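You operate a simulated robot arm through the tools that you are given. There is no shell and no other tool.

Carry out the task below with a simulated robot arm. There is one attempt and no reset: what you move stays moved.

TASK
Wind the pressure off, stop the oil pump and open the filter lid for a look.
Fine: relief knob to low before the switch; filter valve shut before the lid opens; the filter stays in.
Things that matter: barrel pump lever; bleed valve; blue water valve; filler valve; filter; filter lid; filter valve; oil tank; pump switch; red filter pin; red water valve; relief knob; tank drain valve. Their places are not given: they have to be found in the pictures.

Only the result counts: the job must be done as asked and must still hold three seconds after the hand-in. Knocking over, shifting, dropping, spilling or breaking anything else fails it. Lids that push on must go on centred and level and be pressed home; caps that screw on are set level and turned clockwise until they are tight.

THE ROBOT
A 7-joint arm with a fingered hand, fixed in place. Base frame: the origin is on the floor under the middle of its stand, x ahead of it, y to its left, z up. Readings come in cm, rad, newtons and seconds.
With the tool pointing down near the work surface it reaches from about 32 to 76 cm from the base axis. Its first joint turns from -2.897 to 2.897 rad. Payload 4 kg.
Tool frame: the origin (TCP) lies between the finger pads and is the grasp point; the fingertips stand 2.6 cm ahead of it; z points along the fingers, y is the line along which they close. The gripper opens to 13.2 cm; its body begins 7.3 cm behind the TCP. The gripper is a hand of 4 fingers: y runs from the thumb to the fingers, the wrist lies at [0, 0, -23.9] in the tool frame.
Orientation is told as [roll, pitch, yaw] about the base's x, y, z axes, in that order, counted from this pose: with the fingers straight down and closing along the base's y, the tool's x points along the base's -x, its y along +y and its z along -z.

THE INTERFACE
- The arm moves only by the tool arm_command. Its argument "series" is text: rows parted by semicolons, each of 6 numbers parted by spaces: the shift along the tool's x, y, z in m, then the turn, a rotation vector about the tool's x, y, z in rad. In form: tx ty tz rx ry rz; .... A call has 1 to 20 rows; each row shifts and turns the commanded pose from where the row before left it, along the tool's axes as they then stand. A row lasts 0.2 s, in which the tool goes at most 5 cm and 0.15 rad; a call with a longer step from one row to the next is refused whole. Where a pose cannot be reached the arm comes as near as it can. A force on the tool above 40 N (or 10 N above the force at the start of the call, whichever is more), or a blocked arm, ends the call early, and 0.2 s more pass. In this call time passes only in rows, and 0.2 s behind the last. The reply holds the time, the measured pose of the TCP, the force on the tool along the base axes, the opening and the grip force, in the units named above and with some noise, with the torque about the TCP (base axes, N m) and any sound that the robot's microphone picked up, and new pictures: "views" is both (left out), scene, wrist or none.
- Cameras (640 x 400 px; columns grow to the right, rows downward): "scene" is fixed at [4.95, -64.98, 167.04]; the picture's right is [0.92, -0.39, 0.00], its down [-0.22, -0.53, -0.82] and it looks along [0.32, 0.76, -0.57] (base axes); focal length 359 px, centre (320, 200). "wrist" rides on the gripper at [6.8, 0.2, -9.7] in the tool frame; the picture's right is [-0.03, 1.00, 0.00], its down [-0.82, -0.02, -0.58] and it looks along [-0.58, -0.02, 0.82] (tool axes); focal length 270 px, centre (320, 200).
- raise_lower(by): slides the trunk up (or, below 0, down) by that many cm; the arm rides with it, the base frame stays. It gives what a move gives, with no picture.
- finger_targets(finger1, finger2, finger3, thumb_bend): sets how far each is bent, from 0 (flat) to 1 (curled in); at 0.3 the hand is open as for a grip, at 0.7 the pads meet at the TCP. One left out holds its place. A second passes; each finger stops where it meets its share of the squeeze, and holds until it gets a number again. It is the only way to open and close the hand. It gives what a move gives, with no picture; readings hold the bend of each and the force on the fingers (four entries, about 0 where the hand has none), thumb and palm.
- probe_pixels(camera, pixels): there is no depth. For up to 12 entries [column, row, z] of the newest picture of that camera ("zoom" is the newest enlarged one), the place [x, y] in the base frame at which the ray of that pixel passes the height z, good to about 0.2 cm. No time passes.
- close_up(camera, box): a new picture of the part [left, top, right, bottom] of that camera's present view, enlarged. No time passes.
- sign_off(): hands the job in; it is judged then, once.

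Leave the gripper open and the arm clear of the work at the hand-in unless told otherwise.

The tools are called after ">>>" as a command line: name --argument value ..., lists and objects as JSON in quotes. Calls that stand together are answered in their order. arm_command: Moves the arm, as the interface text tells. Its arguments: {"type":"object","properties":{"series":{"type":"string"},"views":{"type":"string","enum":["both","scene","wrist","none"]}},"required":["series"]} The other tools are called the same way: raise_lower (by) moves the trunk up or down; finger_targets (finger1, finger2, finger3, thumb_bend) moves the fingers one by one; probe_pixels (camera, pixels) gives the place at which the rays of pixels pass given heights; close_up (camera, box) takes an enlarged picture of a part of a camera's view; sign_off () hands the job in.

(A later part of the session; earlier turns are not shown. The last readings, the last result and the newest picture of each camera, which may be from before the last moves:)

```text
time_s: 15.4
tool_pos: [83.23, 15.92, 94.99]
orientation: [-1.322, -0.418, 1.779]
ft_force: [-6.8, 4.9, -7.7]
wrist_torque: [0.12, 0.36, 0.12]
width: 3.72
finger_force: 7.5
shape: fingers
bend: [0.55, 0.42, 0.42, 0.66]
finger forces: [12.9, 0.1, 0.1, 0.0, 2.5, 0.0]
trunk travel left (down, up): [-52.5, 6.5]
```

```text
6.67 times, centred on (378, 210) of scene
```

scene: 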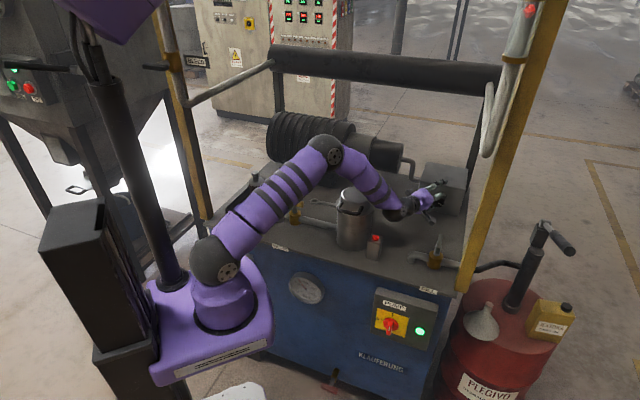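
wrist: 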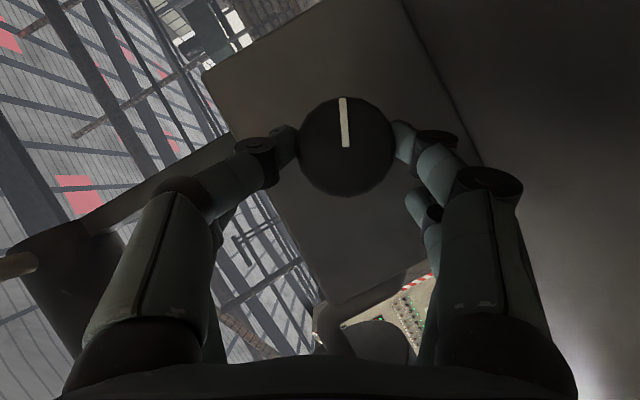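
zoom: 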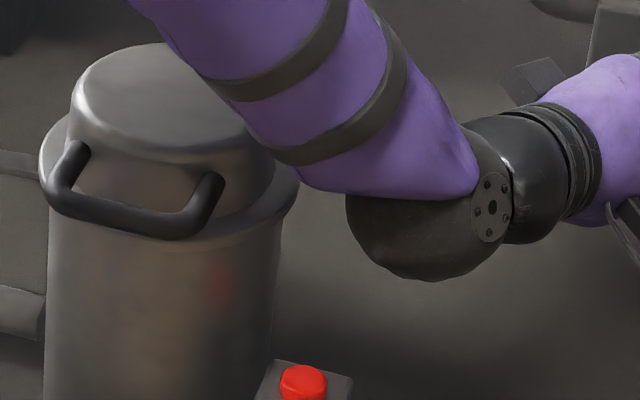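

The forearm runs right along the canister's rim in the picture, and the 11 N side force fits a light touch there; the canister itself hasn't moved (dome still at (355.6,194)). I'll open the pinch a little and orbit the hand back clockwise, away from the canister, leaving the knob where it is.

>>> finger_targets --finger1 0.46 --thumb_bend 0.46

>>> arm_command --series "-0.00005 -0.00294 -0.00003 -0.06 0 0.1039; -0.00005 -0.00294 -0.00003 -0.06 0 0.1039; -0.00005 -0.00294 -0.00003 -0.06 0 0.1039; -0.00005 -0.00294 -0.00003 -0.06 0 0.1039; -0.00005 -0.00294 -0.00003 -0.06 0 0.1039" --views "both"

>>> close_up --camera "wrist" --box '[160, 60, 480, 260]'

>>> close_up --camera "scene" --box '[274, 268, 338, 308]'

```text
time_s: 16.4
tool_pos: [83.1, 15.9, 94.86]
orientation: [-1.32, -0.422, 1.776]
ft_force: [-0.5, 0.3, 1.1]
wrist_torque: [-0.03, -0.02, -0.01]
width: 7.87
finger_force: 0.1
shape: fingers
bend: [0.46, 0.42, 0.42, 0.46]
finger forces: [0.0, 0.0, 0.1, 0.0, 0.1, 0.0]
trunk travel left (down, up): [-52.5, 6.5]
```

```text
time_s: 17.6
tool_pos: [83.85, 15.57, 95.26]
orientation: [-0.805, -0.875, 1.458]
ft_force: [-7.2, -5.9, 2.5]
wrist_torque: [-0.01, 0.23, 0.62]
width: 7.92
finger_force: 4.3
shape: fingers
bend: [0.46, 0.39, 0.42, 0.46]
finger forces: [0.0, 9.5, 0.0, 0.0, 0.0, 0.0]
trunk travel left (down, up): [-52.5, 6.5]
```

scene: 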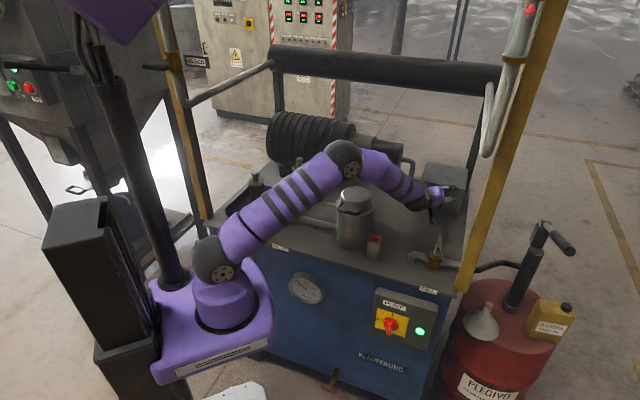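
wrist: 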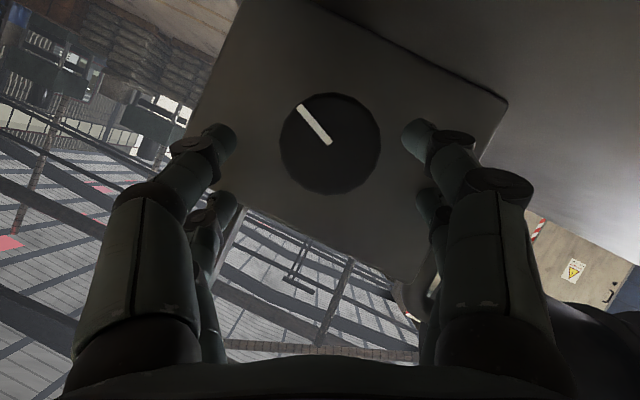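

```text
2.00 times, centred on (320, 160) of wrist
```

zoom: 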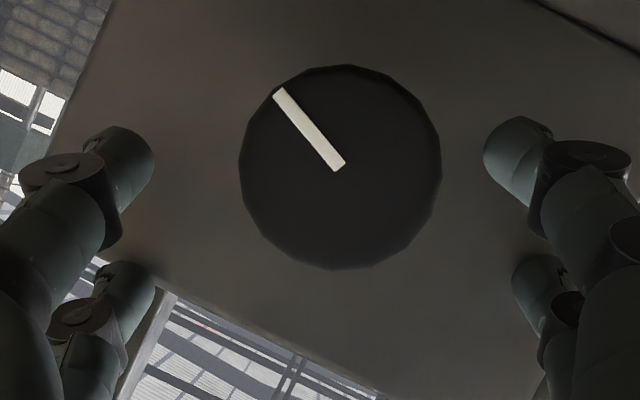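

```text
10.00 times, centred on (306, 288) of scene
```

zoom: 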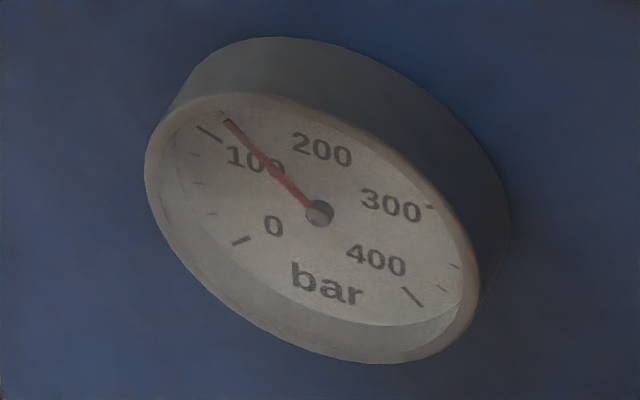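

Now free of the canister; gauge ~115 bar. Finger2 touches the box face (9.5 N), so I back off 0.4 cm along the knob axis and recentre 0.5 cm toward +y, then keep orbiting clockwise to about +40° for a fresh stroke.

>>> arm_command --series "0.0022 0.0055 -0.0038 0 0 0; -0.00005 -0.00294 -0.00003 -0.06 0 0.1039; -0.00005 -0.00294 -0.00003 -0.06 0 0.1039; -0.00005 -0.00294 -0.00003 -0.06 0 0.1039; -0.00005 -0.00294 -0.00003 -0.06 0 0.1039" --views "both"

```text
time_s: 18.8
tool_pos: [83.82, 15.08, 95.45]
orientation: [0.001, -1.045, 0.788]
ft_force: [0.1, -0.2, -0.2]
wrist_torque: [0.02, 0.04, 0.04]
width: 7.91
finger_force: 0.0
shape: fingers
bend: [0.46, 0.42, 0.42, 0.46]
finger forces: [0.1, 0.0, 0.1, 0.0, 0.0, 0.1]
trunk travel left (down, up): [-52.5, 6.5]
```

scene: 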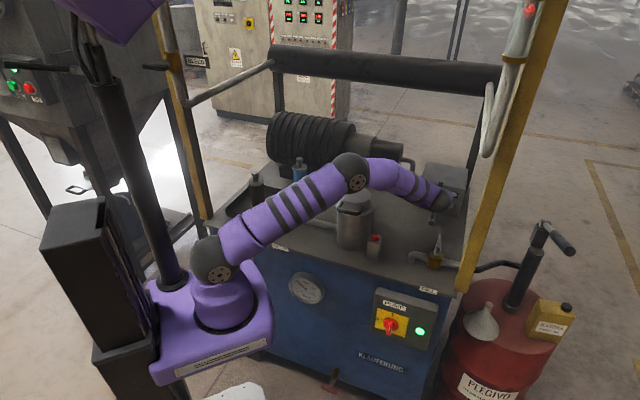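
wrist: 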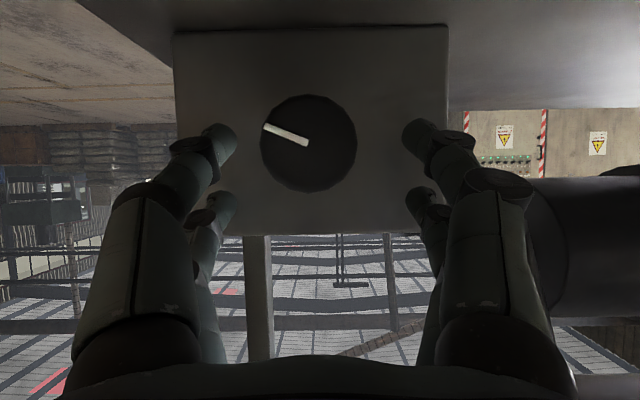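

The hand is back at 0° and free; the knob mark shows about 70° turned. I continue clockwise another ~41° for the next stroke.

>>> arm_command --series "-0.00005 -0.00294 -0.00003 -0.06 0 0.1039; -0.00005 -0.00294 -0.00003 -0.06 0 0.1039; -0.00005 -0.00294 -0.00003 -0.06 0 0.1039; -0.00005 -0.00294 -0.00003 -0.06 0 0.1039; -0.00005 -0.00294 -0.00003 -0.06 0 0.1039; -0.00005 -0.00294 -0.00003 -0.06 0 0.1039" --views "both"

>>> close_up --camera "scene" --box '[320, 140, 480, 260]'

```text
time_s: 20.2
tool_pos: [84.87, 14.16, 94.96]
orientation: [1.054, -0.707, -0.065]
ft_force: [0.1, 0.6, 0.2]
wrist_torque: [-0.02, 0.0, -0.06]
width: 7.9
finger_force: 0.2
shape: fingers
bend: [0.46, 0.42, 0.42, 0.46]
finger forces: [0.1, 0.0, 0.0, 0.0, 0.0, 0.1]
trunk travel left (down, up): [-52.5, 6.5]
```

scene: 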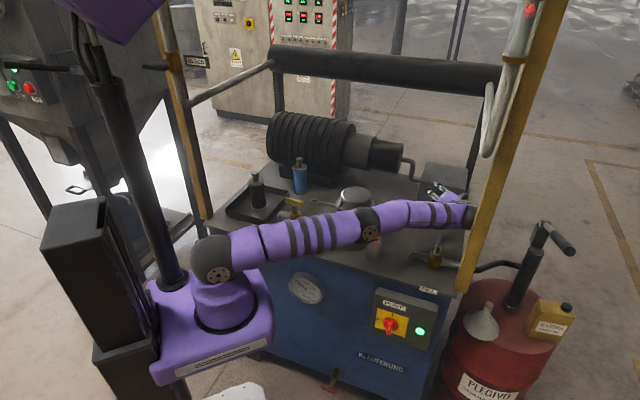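
wrist: 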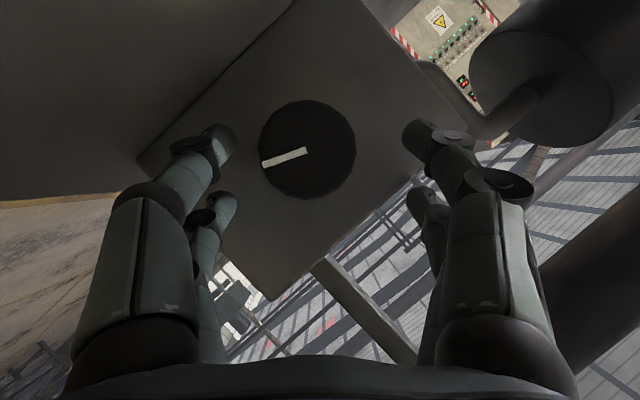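

```text
3.33 times, centred on (400, 200) of scene
```

zoom: 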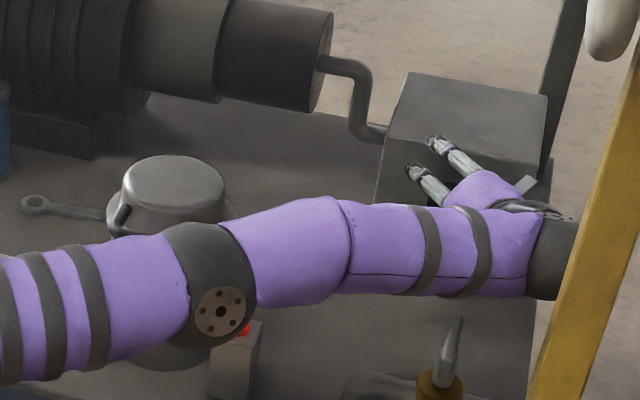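

Clear of the post (behind it in the picture) with zero force. I recentre 0.45 cm toward the thumb and pinch the knob again.

>>> arm_command --series "-0.001 -0.0045 0 0 0 0" --views "none"

>>> finger_targets --finger1 0.68 --thumb_bend 0.68

>>> close_up --camera "wrist" --box '[160, 60, 480, 260]'

```text
time_s: 20.6
tool_pos: [85.1, 13.84, 94.56]
orientation: [1.052, -0.708, -0.066]
ft_force: [0.0, -1.1, -0.7]
wrist_torque: [0.0, 0.0, -0.01]
width: 7.9
finger_force: 0.1
shape: fingers
bend: [0.46, 0.42, 0.42, 0.46]
finger forces: [0.0, 0.1, 0.1, 0.1, 0.1, 0.0]
trunk travel left (down, up): [-52.5, 6.5]
```

```text
time_s: 21.6
tool_pos: [85.02, 13.8, 94.6]
orientation: [1.052, -0.707, -0.064]
ft_force: [1.0, -0.7, -3.9]
wrist_torque: [-0.07, -0.05, -0.05]
width: 3.66
finger_force: 8.3
shape: fingers
bend: [0.59, 0.42, 0.42, 0.62]
finger forces: [6.7, 0.0, 0.0, 0.1, 10.8, 0.0]
trunk travel left (down, up): [-52.5, 6.5]
```

```text
2.00 times, centred on (320, 160) of wrist
```

zoom: 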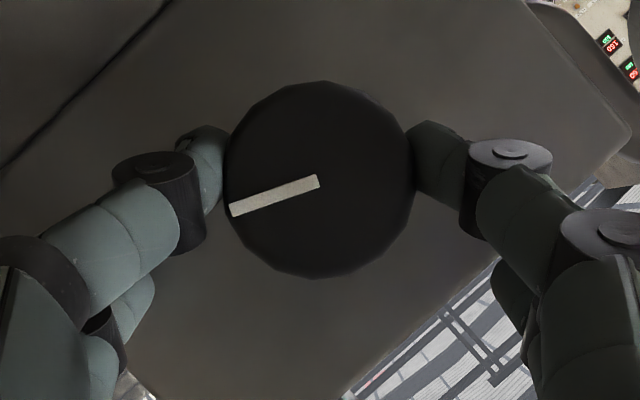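

A good pinch again (6.7 / 10.8 N). I turn counter-clockwise about 55°.

>>> arm_command --series "0.00035 0.00291 0.0002 0.06 0 -0.1039; 0.00035 0.00291 0.0002 0.06 0 -0.1039; 0.00035 0.00291 0.0002 0.06 0 -0.1039; 0.00035 0.00291 0.0002 0.06 0 -0.1039; 0.00035 0.00291 0.0002 0.06 0 -0.1039; 0.00035 0.00291 0.0002 0.06 0 -0.1039; 0.00035 0.00291 0.0002 0.06 0 -0.1039; 0.00035 0.00291 0.0002 0.06 0 -0.1039" --views "both"

>>> close_up --camera "scene" --box '[274, 268, 338, 308]'

>>> close_up --camera "wrist" --box '[160, 60, 480, 260]'

```text
time_s: 23.4
tool_pos: [83.66, 15.38, 95.03]
orientation: [-0.46, -0.999, 1.179]
ft_force: [1.1, -7.6, -2.1]
wrist_torque: [-0.12, 0.11, -0.09]
width: 3.68
finger_force: 10.3
shape: fingers
bend: [0.6, 0.42, 0.42, 0.62]
finger forces: [7.1, 0.0, 0.1, 0.1, 12.6, 0.0]
trunk travel left (down, up): [-52.5, 6.5]
```

scene: 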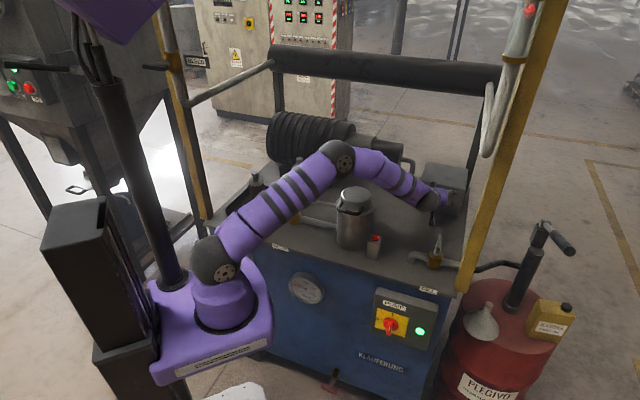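
wrist: 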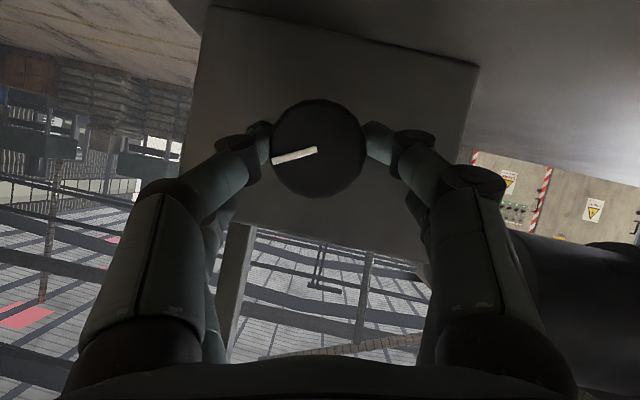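

```text
10.00 times, centred on (306, 288) of scene
```

zoom: 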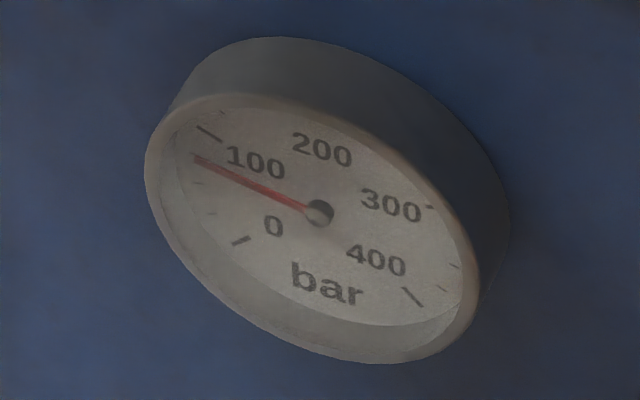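

```text
2.00 times, centred on (320, 160) of wrist
```

zoom: 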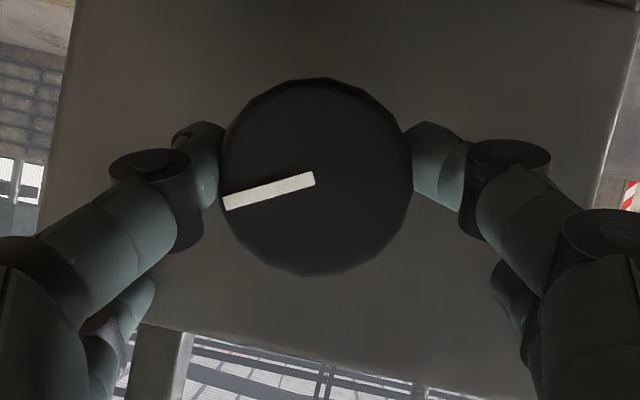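

Gauge down to about 75 bar and still falling. Two more rows (safe range so far), then I release, go back clockwise and repeat.

>>> arm_command --series "0.00035 0.00291 0.0002 0.06 0 -0.1039; 0.00035 0.00291 0.0002 0.06 0 -0.1039" --views "none"

>>> close_up --camera "scene" --box '[274, 268, 338, 308]'

>>> close_up --camera "wrist" --box '[160, 60, 480, 260]'

>>> close_up --camera "scene" --box '[320, 140, 480, 260]'

```text
time_s: 24.0
tool_pos: [83.28, 15.72, 94.81]
orientation: [-0.804, -0.876, 1.461]
ft_force: [3.3, -5.9, -0.8]
wrist_torque: [-0.06, -0.02, -0.11]
width: 3.66
finger_force: 10.0
shape: fingers
bend: [0.61, 0.42, 0.42, 0.62]
finger forces: [6.7, 0.1, 0.1, 0.0, 12.5, 0.1]
trunk travel left (down, up): [-52.5, 6.5]
```

```text
10.00 times, centred on (306, 288) of scene
```

zoom: 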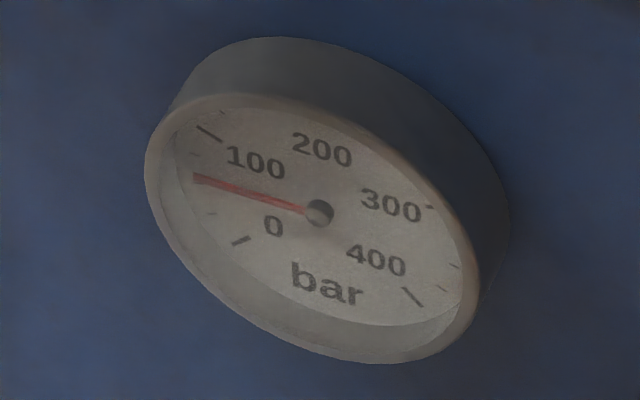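

```text
2.00 times, centred on (320, 160) of wrist
```

zoom: 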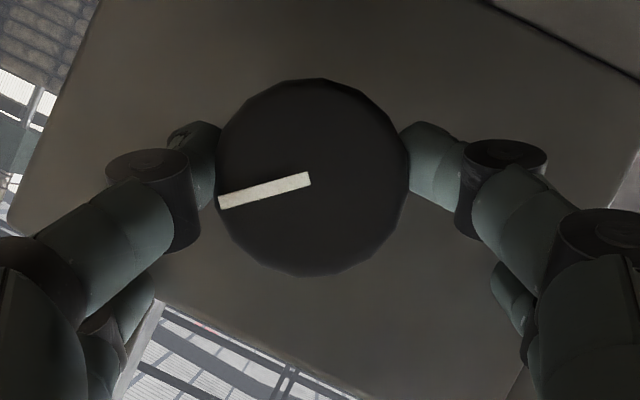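

```text
3.33 times, centred on (400, 200) of scene
```

zoom: 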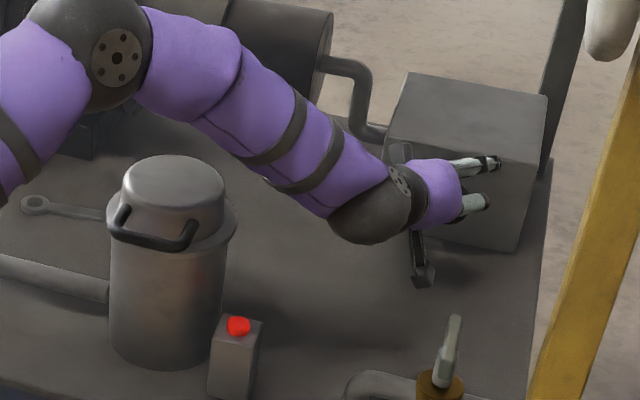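

Gauge ~55 bar, with visible clearance between forearm and canister. Two more rows.

>>> arm_command --series "0.00035 0.00291 0.0002 0.06 0 -0.1039; 0.00035 0.00291 0.0002 0.06 0 -0.1039" --views "none"

>>> close_up --camera "scene" --box '[274, 268, 338, 308]'

>>> close_up --camera "wrist" --box '[160, 60, 480, 260]'

>>> close_up --camera "scene" --box '[320, 140, 480, 260]'

```text
time_s: 24.6
tool_pos: [82.86, 15.96, 94.52]
orientation: [-1.054, -0.707, 1.637]
ft_force: [4.8, -6.8, 0.2]
wrist_torque: [-0.05, -0.05, -0.14]
width: 3.66
finger_force: 9.6
shape: fingers
bend: [0.61, 0.42, 0.42, 0.62]
finger forces: [6.5, 0.0, 0.0, 0.1, 13.1, 0.0]
trunk travel left (down, up): [-52.5, 6.5]
```

```text
10.00 times, centred on (306, 288) of scene
```

zoom: 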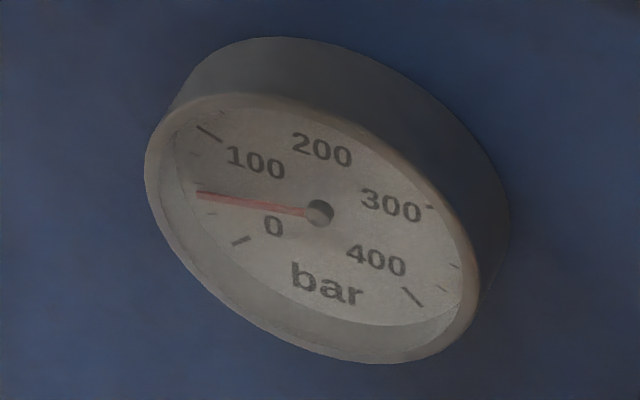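

```text
2.00 times, centred on (320, 160) of wrist
```

zoom: 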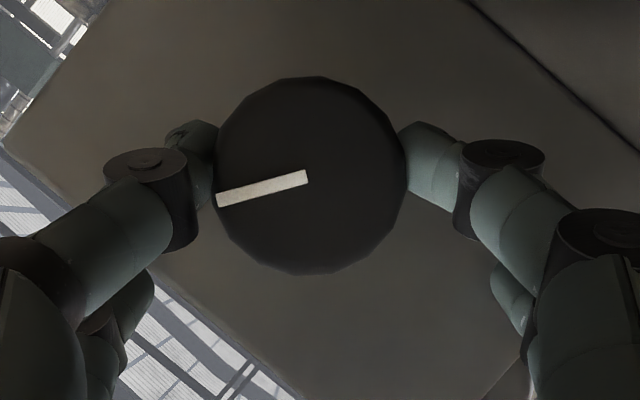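

```text
3.33 times, centred on (400, 200) of scene
```

zoom: 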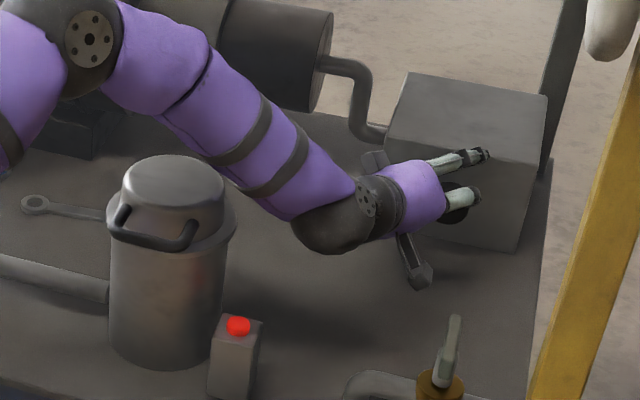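

Gauge ~40 bar. I release and orbit back clockwise for one more stroke.

>>> finger_targets --finger1 0.46 --thumb_bend 0.46

>>> arm_command --series "0.001 0 -0.0018 0 0 0; -0.00005 -0.00294 -0.00003 -0.06 0 0.1039; -0.00005 -0.00294 -0.00003 -0.06 0 0.1039; -0.00005 -0.00294 -0.00003 -0.06 0 0.1039; -0.00005 -0.00294 -0.00003 -0.06 0 0.1039; -0.00005 -0.00294 -0.00003 -0.06 0 0.1039; -0.00005 -0.00294 -0.00003 -0.06 0 0.1039; -0.00005 -0.00294 -0.00003 -0.06 0 0.1039; -0.00005 -0.00294 -0.00003 -0.06 0 0.1039; -0.00005 -0.00294 -0.00003 -0.06 0 0.1039; -0.00005 -0.00294 -0.00003 -0.06 0 0.1039" --views "both"

>>> close_up --camera "scene" --box '[274, 268, 338, 308]'

```text
time_s: 25.6
tool_pos: [82.76, 16.15, 94.53]
orientation: [-1.052, -0.709, 1.636]
ft_force: [0.3, 0.0, -0.8]
wrist_torque: [-0.01, 0.03, 0.02]
width: 7.87
finger_force: 0.1
shape: fingers
bend: [0.46, 0.42, 0.42, 0.46]
finger forces: [0.0, 0.1, 0.0, 0.0, 0.0, 0.0]
trunk travel left (down, up): [-52.5, 6.5]
```

```text
time_s: 28.0
tool_pos: [84.7, 14.05, 95.0]
orientation: [0.806, -0.873, 0.109]
ft_force: [0.0, -0.3, -0.4]
wrist_torque: [-0.02, 0.03, 0.01]
width: 7.93
finger_force: 0.1
shape: fingers
bend: [0.46, 0.42, 0.42, 0.46]
finger forces: [0.0, 0.0, 0.1, 0.0, 0.0, 0.1]
trunk travel left (down, up): [-52.5, 6.5]
```

scene: 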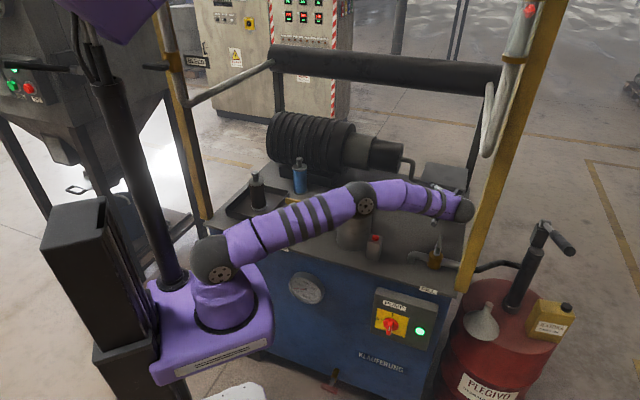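
wrist: 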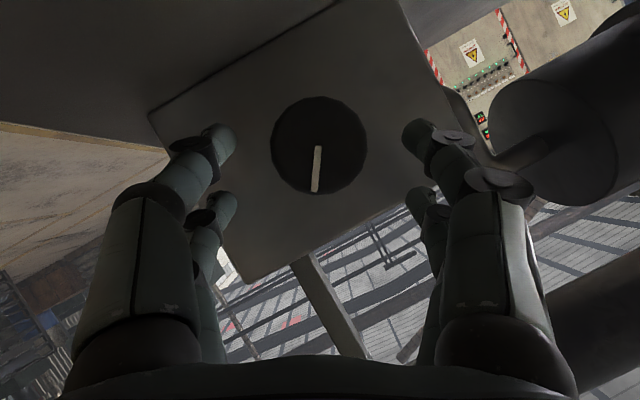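

```text
10.00 times, centred on (306, 288) of scene
```

zoom: 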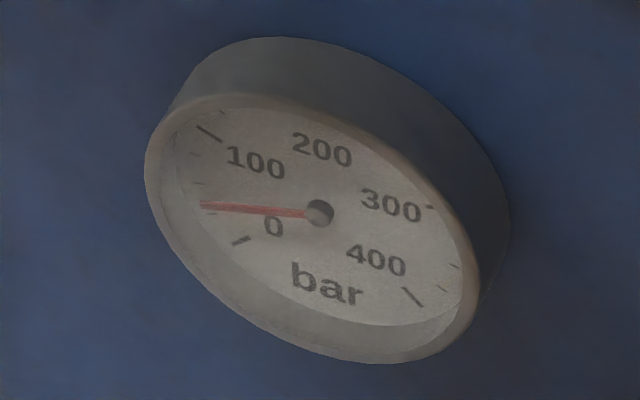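

The gauge settled at about 30 bar. The knob is centred between the fingertips (319 px). I pinch and turn again, watching for an end stop.

>>> finger_targets --finger1 0.68 --thumb_bend 0.68

>>> arm_command --series "0.00035 0.00291 0.0002 0.06 0 -0.1039; 0.00035 0.00291 0.0002 0.06 0 -0.1039; 0.00035 0.00291 0.0002 0.06 0 -0.1039" --views "none"

>>> close_up --camera "scene" --box '[274, 268, 338, 308]'

>>> close_up --camera "wrist" --box '[160, 60, 480, 260]'

```text
time_s: 29.0
tool_pos: [84.82, 14.0, 95.05]
orientation: [0.805, -0.876, 0.112]
ft_force: [2.0, -1.1, -1.7]
wrist_torque: [-0.06, -0.03, -0.02]
width: 3.75
finger_force: 9.5
shape: fingers
bend: [0.58, 0.42, 0.42, 0.62]
finger forces: [7.3, 0.1, 0.0, 0.0, 10.4, 0.0]
trunk travel left (down, up): [-52.5, 6.5]
```

```text
time_s: 29.8
tool_pos: [84.3, 14.56, 95.32]
orientation: [0.231, -1.034, 0.583]
ft_force: [0.7, -2.0, -2.3]
wrist_torque: [-0.06, 0.07, -0.04]
width: 3.72
finger_force: 9.2
shape: fingers
bend: [0.59, 0.42, 0.42, 0.63]
finger forces: [8.1, 0.0, 0.0, 0.0, 10.6, 0.0]
trunk travel left (down, up): [-52.5, 6.5]
```

```text
10.00 times, centred on (306, 288) of scene
```

zoom: 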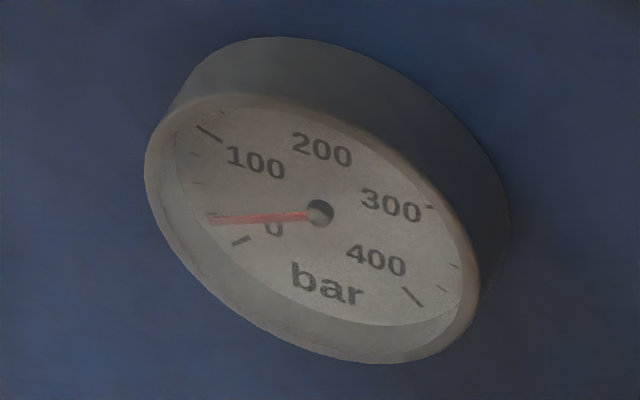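

```text
2.00 times, centred on (320, 160) of wrist
```

zoom: 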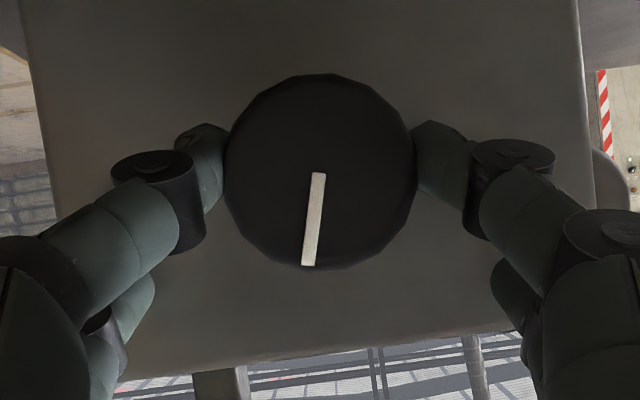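

Gauge ~15 bar and still turning freely. I continue a few more rows to reach the low end.

>>> arm_command --series "0.00035 0.00291 0.0002 0.06 0 -0.1039; 0.00035 0.00291 0.0002 0.06 0 -0.1039; 0.00035 0.00291 0.0002 0.06 0 -0.1039" --views "none"

>>> close_up --camera "scene" --box '[274, 268, 338, 308]'

>>> close_up --camera "wrist" --box '[160, 60, 480, 260]'

```text
time_s: 30.6
tool_pos: [83.54, 15.19, 95.17]
orientation: [-0.457, -0.997, 1.178]
ft_force: [5.1, -1.4, -1.5]
wrist_torque: [0.03, -0.02, 0.01]
width: 3.66
finger_force: 9.0
shape: fingers
bend: [0.6, 0.42, 0.42, 0.62]
finger forces: [6.0, 0.0, 0.1, 0.0, 11.6, 0.0]
trunk travel left (down, up): [-52.5, 6.5]
```

```text
10.00 times, centred on (306, 288) of scene
```

zoom: 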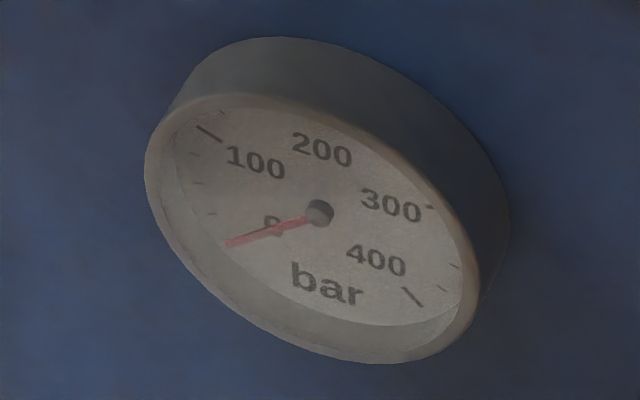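

```text
2.00 times, centred on (320, 160) of wrist
```

zoom: 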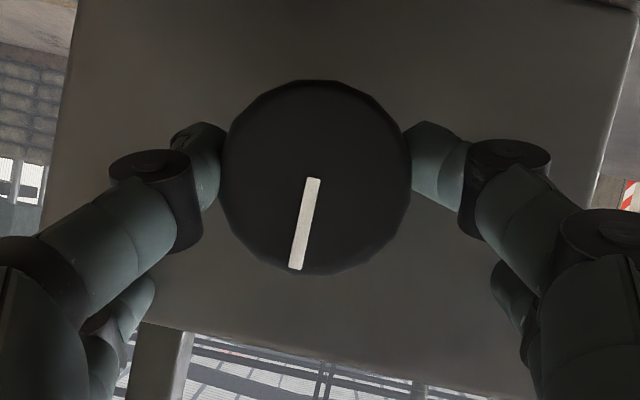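

The gauge needle is on the 0 tick, and the knob lagged the hand by ~5°, hinting at the end stop. One or two more rows to confirm.

>>> arm_command --series "0.00035 0.00291 0.0002 0.06 0 -0.1039; 0.00035 0.00291 0.0002 0.06 0 -0.1039" --views "none"

>>> close_up --camera "scene" --box '[274, 268, 338, 308]'

>>> close_up --camera "wrist" --box '[160, 60, 480, 260]'

```text
time_s: 31.2
tool_pos: [83.22, 15.62, 94.79]
orientation: [-0.803, -0.875, 1.455]
ft_force: [7.4, -1.5, -7.4]
wrist_torque: [0.13, 0.16, 0.05]
width: 3.54
finger_force: 8.8
shape: fingers
bend: [0.61, 0.42, 0.42, 0.62]
finger forces: [6.3, 0.0, 0.1, 0.0, 11.7, 0.0]
trunk travel left (down, up): [-52.5, 6.5]
```

```text
10.00 times, centred on (306, 288) of scene
```

zoom: 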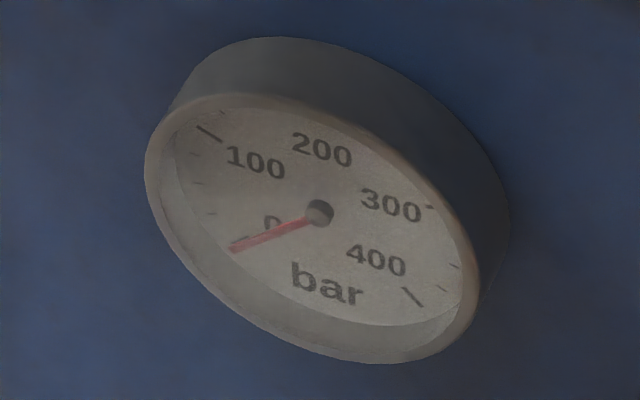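

```text
2.00 times, centred on (320, 160) of wrist
```

zoom: 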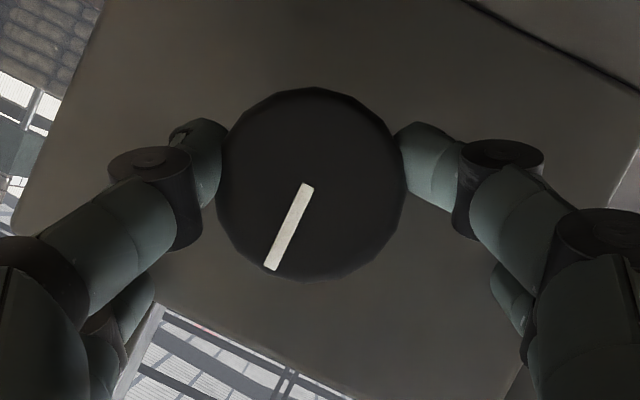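

The knob now slips in the fingers with the gauge at 0: it's at the low end stop. I release it and back straight out along the knob axis 6 cm, then roll the hand back upright and rise.

>>> finger_targets --finger1 0.4 --finger2 0.4 --finger3 0.4 --thumb_bend 0.4

>>> arm_command --series "0.01 0 -0.0173 0 0 0; 0.01 0 -0.0173 0 0 0; 0.01 0 -0.0173 0 0 0; 0 0 0 -0.06 0 0.1039; 0 0 0 -0.06 0 0.1039; 0 0 0 -0.06 0 0.1039; 0 0 0 -0.06 0 0.1039" --views "both"

>>> close_up --camera "scene" --box '[274, 268, 338, 308]'

```text
time_s: 32.2
tool_pos: [83.04, 15.46, 94.89]
orientation: [-0.805, -0.876, 1.458]
ft_force: [-0.1, -0.1, 0.5]
wrist_torque: [0.01, 0.0, 0.0]
width: 9.94
finger_force: 0.1
shape: fingers
bend: [0.4, 0.4, 0.4, 0.4]
finger forces: [0.1, 0.0, 0.0, 0.1, 0.0, 0.1]
trunk travel left (down, up): [-52.5, 6.5]
```

```text
time_s: 33.8
tool_pos: [78.83, 11.39, 94.8]
orientation: [0.003, -1.044, 0.784]
ft_force: [0.0, -0.3, -0.4]
wrist_torque: [-0.01, -0.02, 0.02]
width: 9.94
finger_force: 0.1
shape: fingers
bend: [0.4, 0.4, 0.4, 0.4]
finger forces: [0.1, 0.0, 0.1, 0.1, 0.0, 0.0]
trunk travel left (down, up): [-52.5, 6.5]
```

scene: 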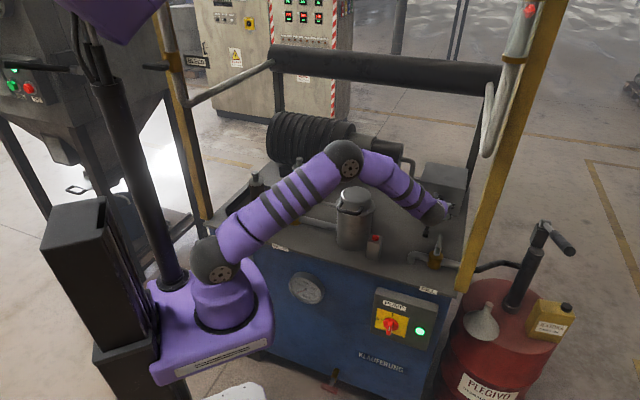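
wrist: 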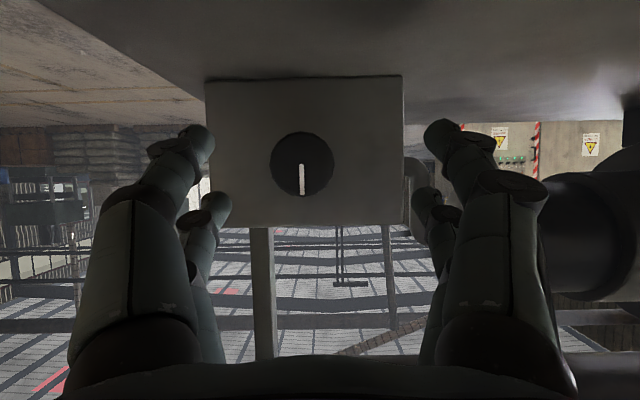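

```text
10.00 times, centred on (306, 288) of scene
```

zoom: 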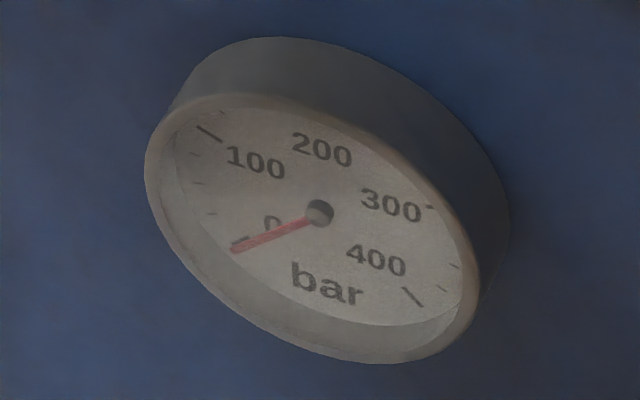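

Knob mark now points straight up (180° turned) and the gauge stays at 0. Now I rise and travel back along the cabinet's depth axis to come in front of the pump switch (about (52.8,-8.6,70)).

>>> arm_command --series "-0.0346 0 -0.02 0 0 0; -0.0346 0 -0.02 0 0 0; -0.0346 0 -0.02 0 0 0; -0.0346 0 -0.02 0 0 0; -0.0346 0 -0.02 0 0 0; 0.02 0.0035 -0.0346 0 0 0; 0.02 0.0035 -0.0346 0 0 0; 0.02 0.0035 -0.0346 0 0 0; 0.02 0.0035 -0.0346 0 0 0; 0.02 0.0035 -0.0346 0 0 0; 0.02 0.0035 -0.0346 0 0 0" --views "both"

```text
time_s: 36.2
tool_pos: [60.42, -4.05, 115.05]
orientation: [-0.002, -1.049, 0.788]
ft_force: [-0.2, 0.4, 0.9]
wrist_torque: [0.01, -0.02, 0.03]
width: 9.96
finger_force: 0.2
shape: fingers
bend: [0.4, 0.4, 0.4, 0.4]
finger forces: [0.1, 0.0, 0.0, 0.0, 0.1, 0.0]
trunk travel left (down, up): [-52.5, 6.5]
```

scene: 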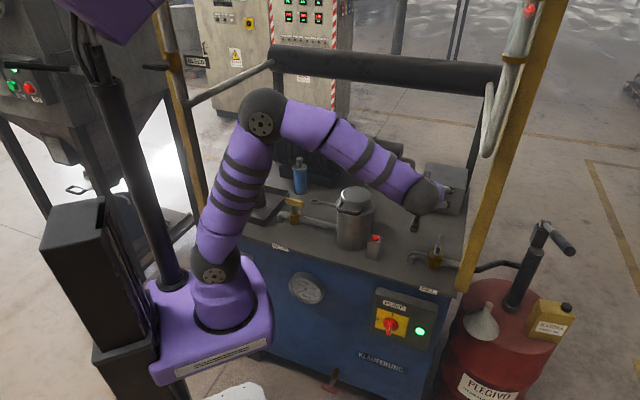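
wrist: 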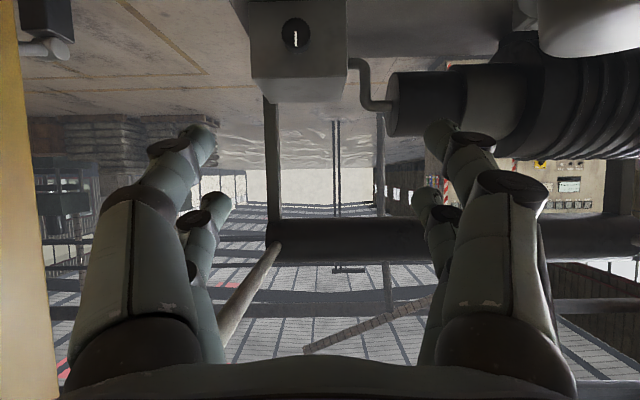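

The path is clear; the post stays well to the left in the wrist view. I continue back to s≈16 cm (in front of the cabinet).

>>> arm_command --series "0.02 0.0035 -0.0346 0 0 0; 0.02 0.0035 -0.0346 0 0 0; 0.02 0.0035 -0.0346 0 0 0; 0.02 0.0035 -0.0346 0 0 0; 0.02 0.0035 -0.0346 0 0 0; 0.02 0.0035 -0.0346 0 0 0" --views "both"

```text
time_s: 37.6
tool_pos: [41.84, -19.36, 115.0]
orientation: [0.0, -1.046, 0.787]
ft_force: [-0.1, -0.1, 0.4]
wrist_torque: [0.0, 0.0, -0.01]
width: 9.94
finger_force: 0.0
shape: fingers
bend: [0.4, 0.4, 0.4, 0.4]
finger forces: [0.0, 0.0, 0.1, 0.0, 0.1, 0.0]
trunk travel left (down, up): [-52.5, 6.5]
```

scene: 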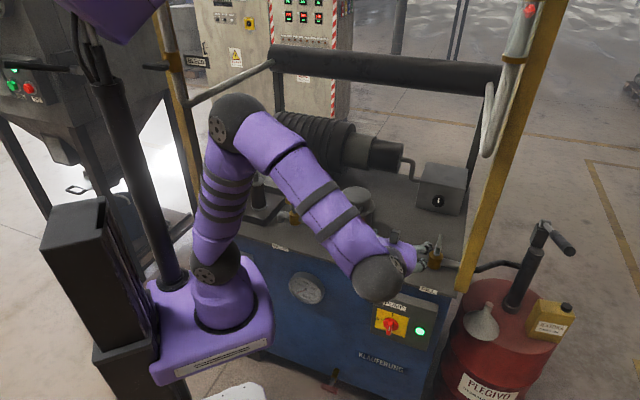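
wrist: 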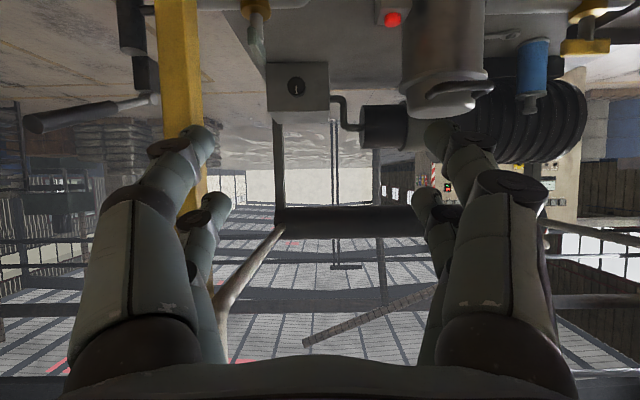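

In front of the cabinet now (TCP (41.8,-19.4,115)). I descend to z≈78 keeping this attitude to look at the switch.

>>> arm_command --series "0.0346 0 0.02 0 0 0; 0.0346 0 0.02 0 0 0; 0.0346 0 0.02 0 0 0; 0.0346 0 0.02 0 0 0; 0.0346 0 0.02 0 0 0; 0.0346 0 0.02 0 0 0; 0.0346 0 0.02 0 0 0; 0.0346 0 0.02 0 0 0; 0.0346 0 0.02 0 0 0" --views "both"

```text
time_s: 39.6
tool_pos: [41.97, -19.66, 78.71]
orientation: [-0.004, -1.046, 0.788]
ft_force: [-0.5, -0.1, -0.3]
wrist_torque: [0.02, 0.0, -0.02]
width: 9.91
finger_force: 0.1
shape: fingers
bend: [0.4, 0.4, 0.4, 0.4]
finger forces: [0.1, 0.0, 0.0, 0.0, 0.0, 0.1]
trunk travel left (down, up): [-52.5, 6.5]
```

scene: 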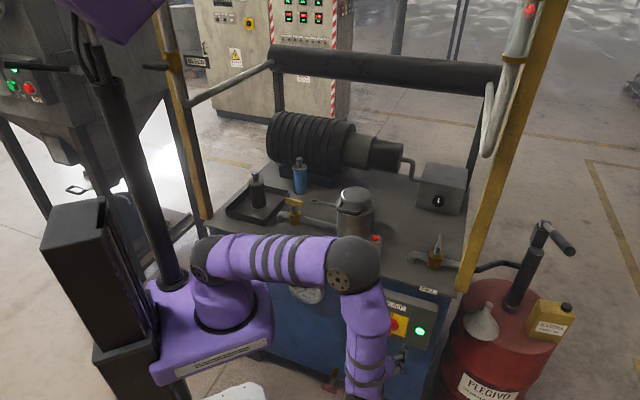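
wrist: 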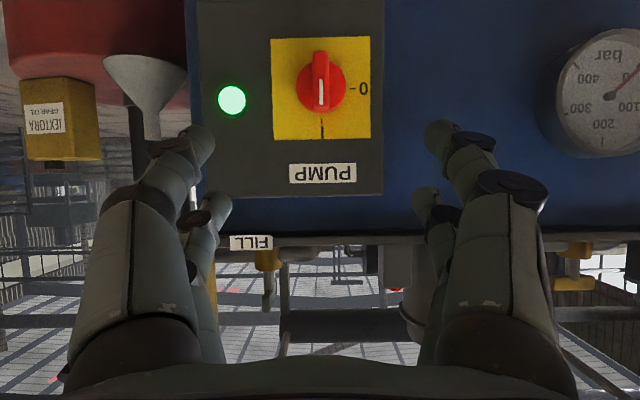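

The switch is clearly visible (upside-down) at wrist (321,82): red disc with a vertical blade, white mark toward I, 0 on the right of the image. I zoom and probe it.

>>> close_up --camera "wrist" --box '[256, 30, 384, 110]'

>>> probe_pixels --camera "wrist" --pixels '[[321, 85, 70], [321, 85, 69], [321, 85, 71], [321, 52, 68], [385, 0, 66], [195, 0, 66], [385, 193, 78], [322, 130, 72], [347, 85, 70], [297, 85, 70]]'

>>> close_up --camera "scene" --box '[300, 220, 460, 340]'

```text
5.00 times, centred on (320, 70) of wrist
```

zoom: 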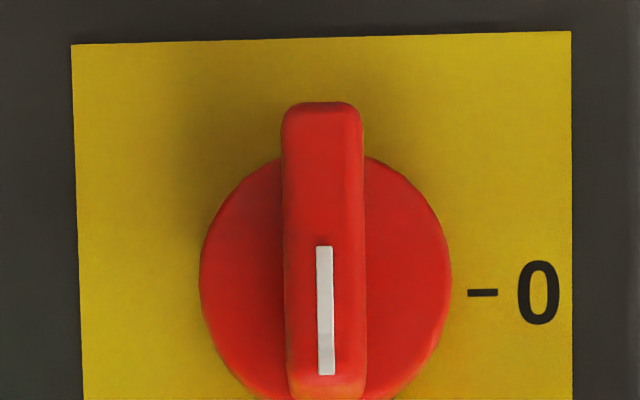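

```text
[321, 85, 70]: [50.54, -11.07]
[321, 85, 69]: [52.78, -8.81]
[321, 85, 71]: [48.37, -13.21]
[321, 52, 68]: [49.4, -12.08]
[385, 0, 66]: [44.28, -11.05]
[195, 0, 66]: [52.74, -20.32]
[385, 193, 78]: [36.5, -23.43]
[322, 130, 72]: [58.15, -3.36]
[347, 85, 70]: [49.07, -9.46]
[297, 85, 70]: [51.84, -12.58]
```

```text
3.33 times, centred on (380, 280) of scene
```

zoom: 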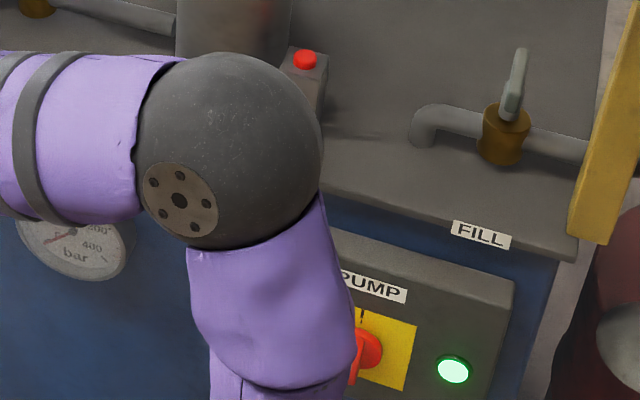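

The bar on the switch is about 1.5 cm wide, 5 cm long, standing 2 cm proud, centred near s=30.3, z=68.9 on the cabinet axis. I'll level the tool (pitch -90°) so it is coaxial with the switch and drop to z≈69, still 13 cm in front.

>>> arm_command --series "0 0 0 0 -0.1309 0; 0 0 0 0 -0.1309 0; 0 0 0 0 -0.1309 0; 0 0 0 0 -0.1309 0; 0.033 0 0 0 0 0; 0.033 0 0 0 0 0; 0.032 0 0 0 0 0" --views "both"

```text
time_s: 41.2
tool_pos: [42.09, -19.74, 69.0]
orientation: [-1.969, -1.572, 2.758]
ft_force: [-0.4, 0.2, 0.2]
wrist_torque: [0.01, 0.0, 0.03]
width: 9.94
finger_force: 0.0
shape: fingers
bend: [0.4, 0.4, 0.4, 0.4]
finger forces: [0.0, 0.0, 0.0, 0.0, 0.0, 0.1]
trunk travel left (down, up): [-52.5, 6.5]
```

scene: 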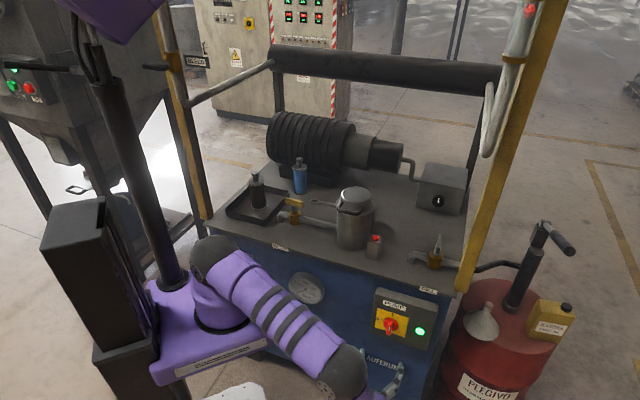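
wrist: 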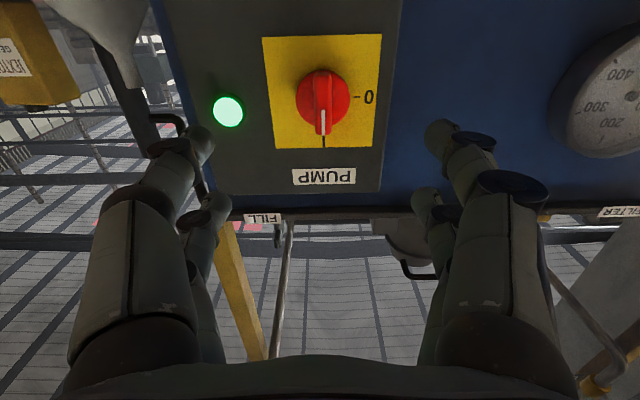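

Level and coaxial now. I probe the switch bar's pixels (about (323,97)) again from this view for the sideways offset.

>>> probe_pixels --camera "wrist" --pixels '[[323, 97, 68], [323, 97, 69], [323, 97, 70], [323, 74, 67], [324, 130, 72], [380, 33, 63], [380, 33, 62.5]]'

>>> close_up --camera "wrist" --box '[256, 55, 384, 135]'

```text
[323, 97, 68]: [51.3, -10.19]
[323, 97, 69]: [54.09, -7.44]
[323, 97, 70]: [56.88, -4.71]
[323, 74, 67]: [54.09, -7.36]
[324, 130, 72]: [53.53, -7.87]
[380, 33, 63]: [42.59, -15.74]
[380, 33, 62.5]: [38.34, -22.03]
```

```text
5.00 times, centred on (320, 95) of wrist
```

zoom: 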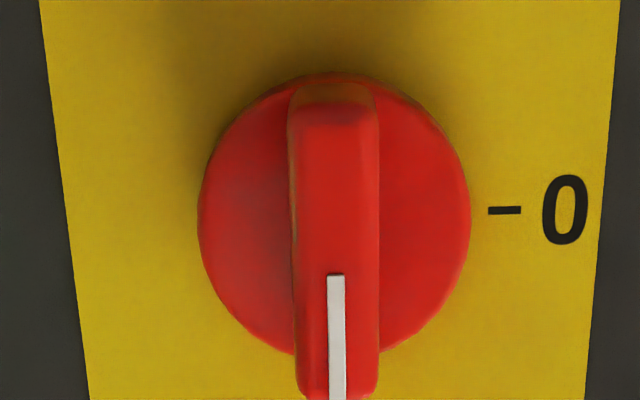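

Refined: disc front centre at s=32.05, lateral -43.5, z=68.75; bar front at about s=29.8. I advance 13.2 cm with a 2 mm lateral correction so the fingertips straddle the bar.

>>> arm_command --series "0.0025 0.0022 0.033 0 0 0; 0 0 0.033 0 0 0; 0 0 0.033 0 0 0; 0 0 0.033 0 0 0" --views "both"

```text
time_s: 42.2
tool_pos: [51.18, -10.09, 68.82]
orientation: [-0.722, -1.571, 1.508]
ft_force: [-1.1, 0.6, -0.1]
wrist_torque: [-0.05, 0.03, 0.03]
width: 9.93
finger_force: 0.1
shape: fingers
bend: [0.4, 0.4, 0.4, 0.4]
finger forces: [0.0, 0.1, 0.0, 0.0, 0.0, 0.0]
trunk travel left (down, up): [-52.5, 6.5]
```

scene: 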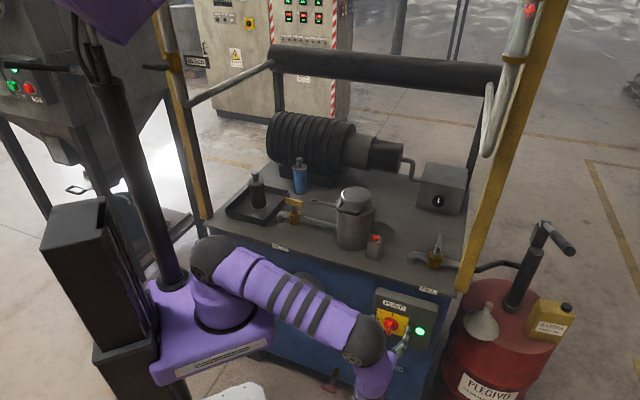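
wrist: 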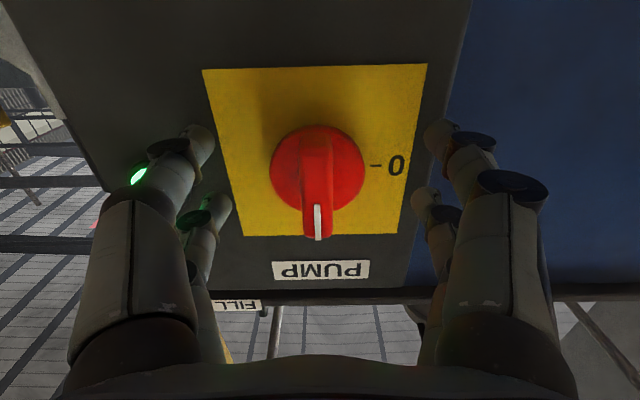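

TCP is at s≈29.1 on the switch axis with no contact. I close all four fingers on the bar.

>>> finger_targets --finger1 0.72 --finger2 0.72 --finger3 0.72 --thumb_bend 0.72

>>> close_up --camera "wrist" --box '[200, 90, 440, 240]'

```text
time_s: 43.2
tool_pos: [51.17, -10.1, 68.8]
orientation: [-0.322, -1.569, 1.107]
ft_force: [4.8, -2.2, -1.8]
wrist_torque: [-0.11, 0.03, -0.11]
width: 2.19
finger_force: 14.6
shape: fingers
bend: [0.67, 0.61, 0.59, 0.66]
finger forces: [6.2, 7.2, 8.2, 0.0, 9.1, 0.1]
trunk travel left (down, up): [-52.5, 6.5]
```

```text
2.67 times, centred on (320, 165) of wrist
```

zoom: 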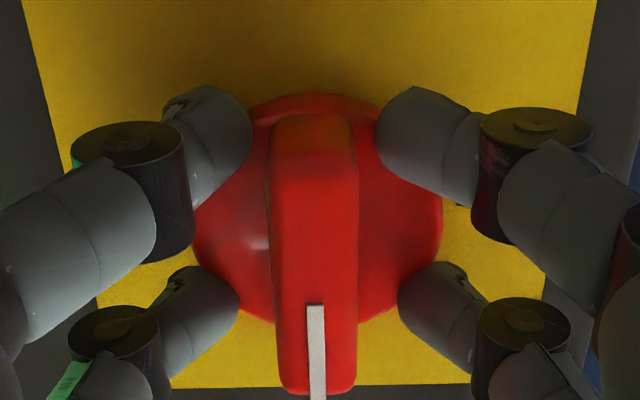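

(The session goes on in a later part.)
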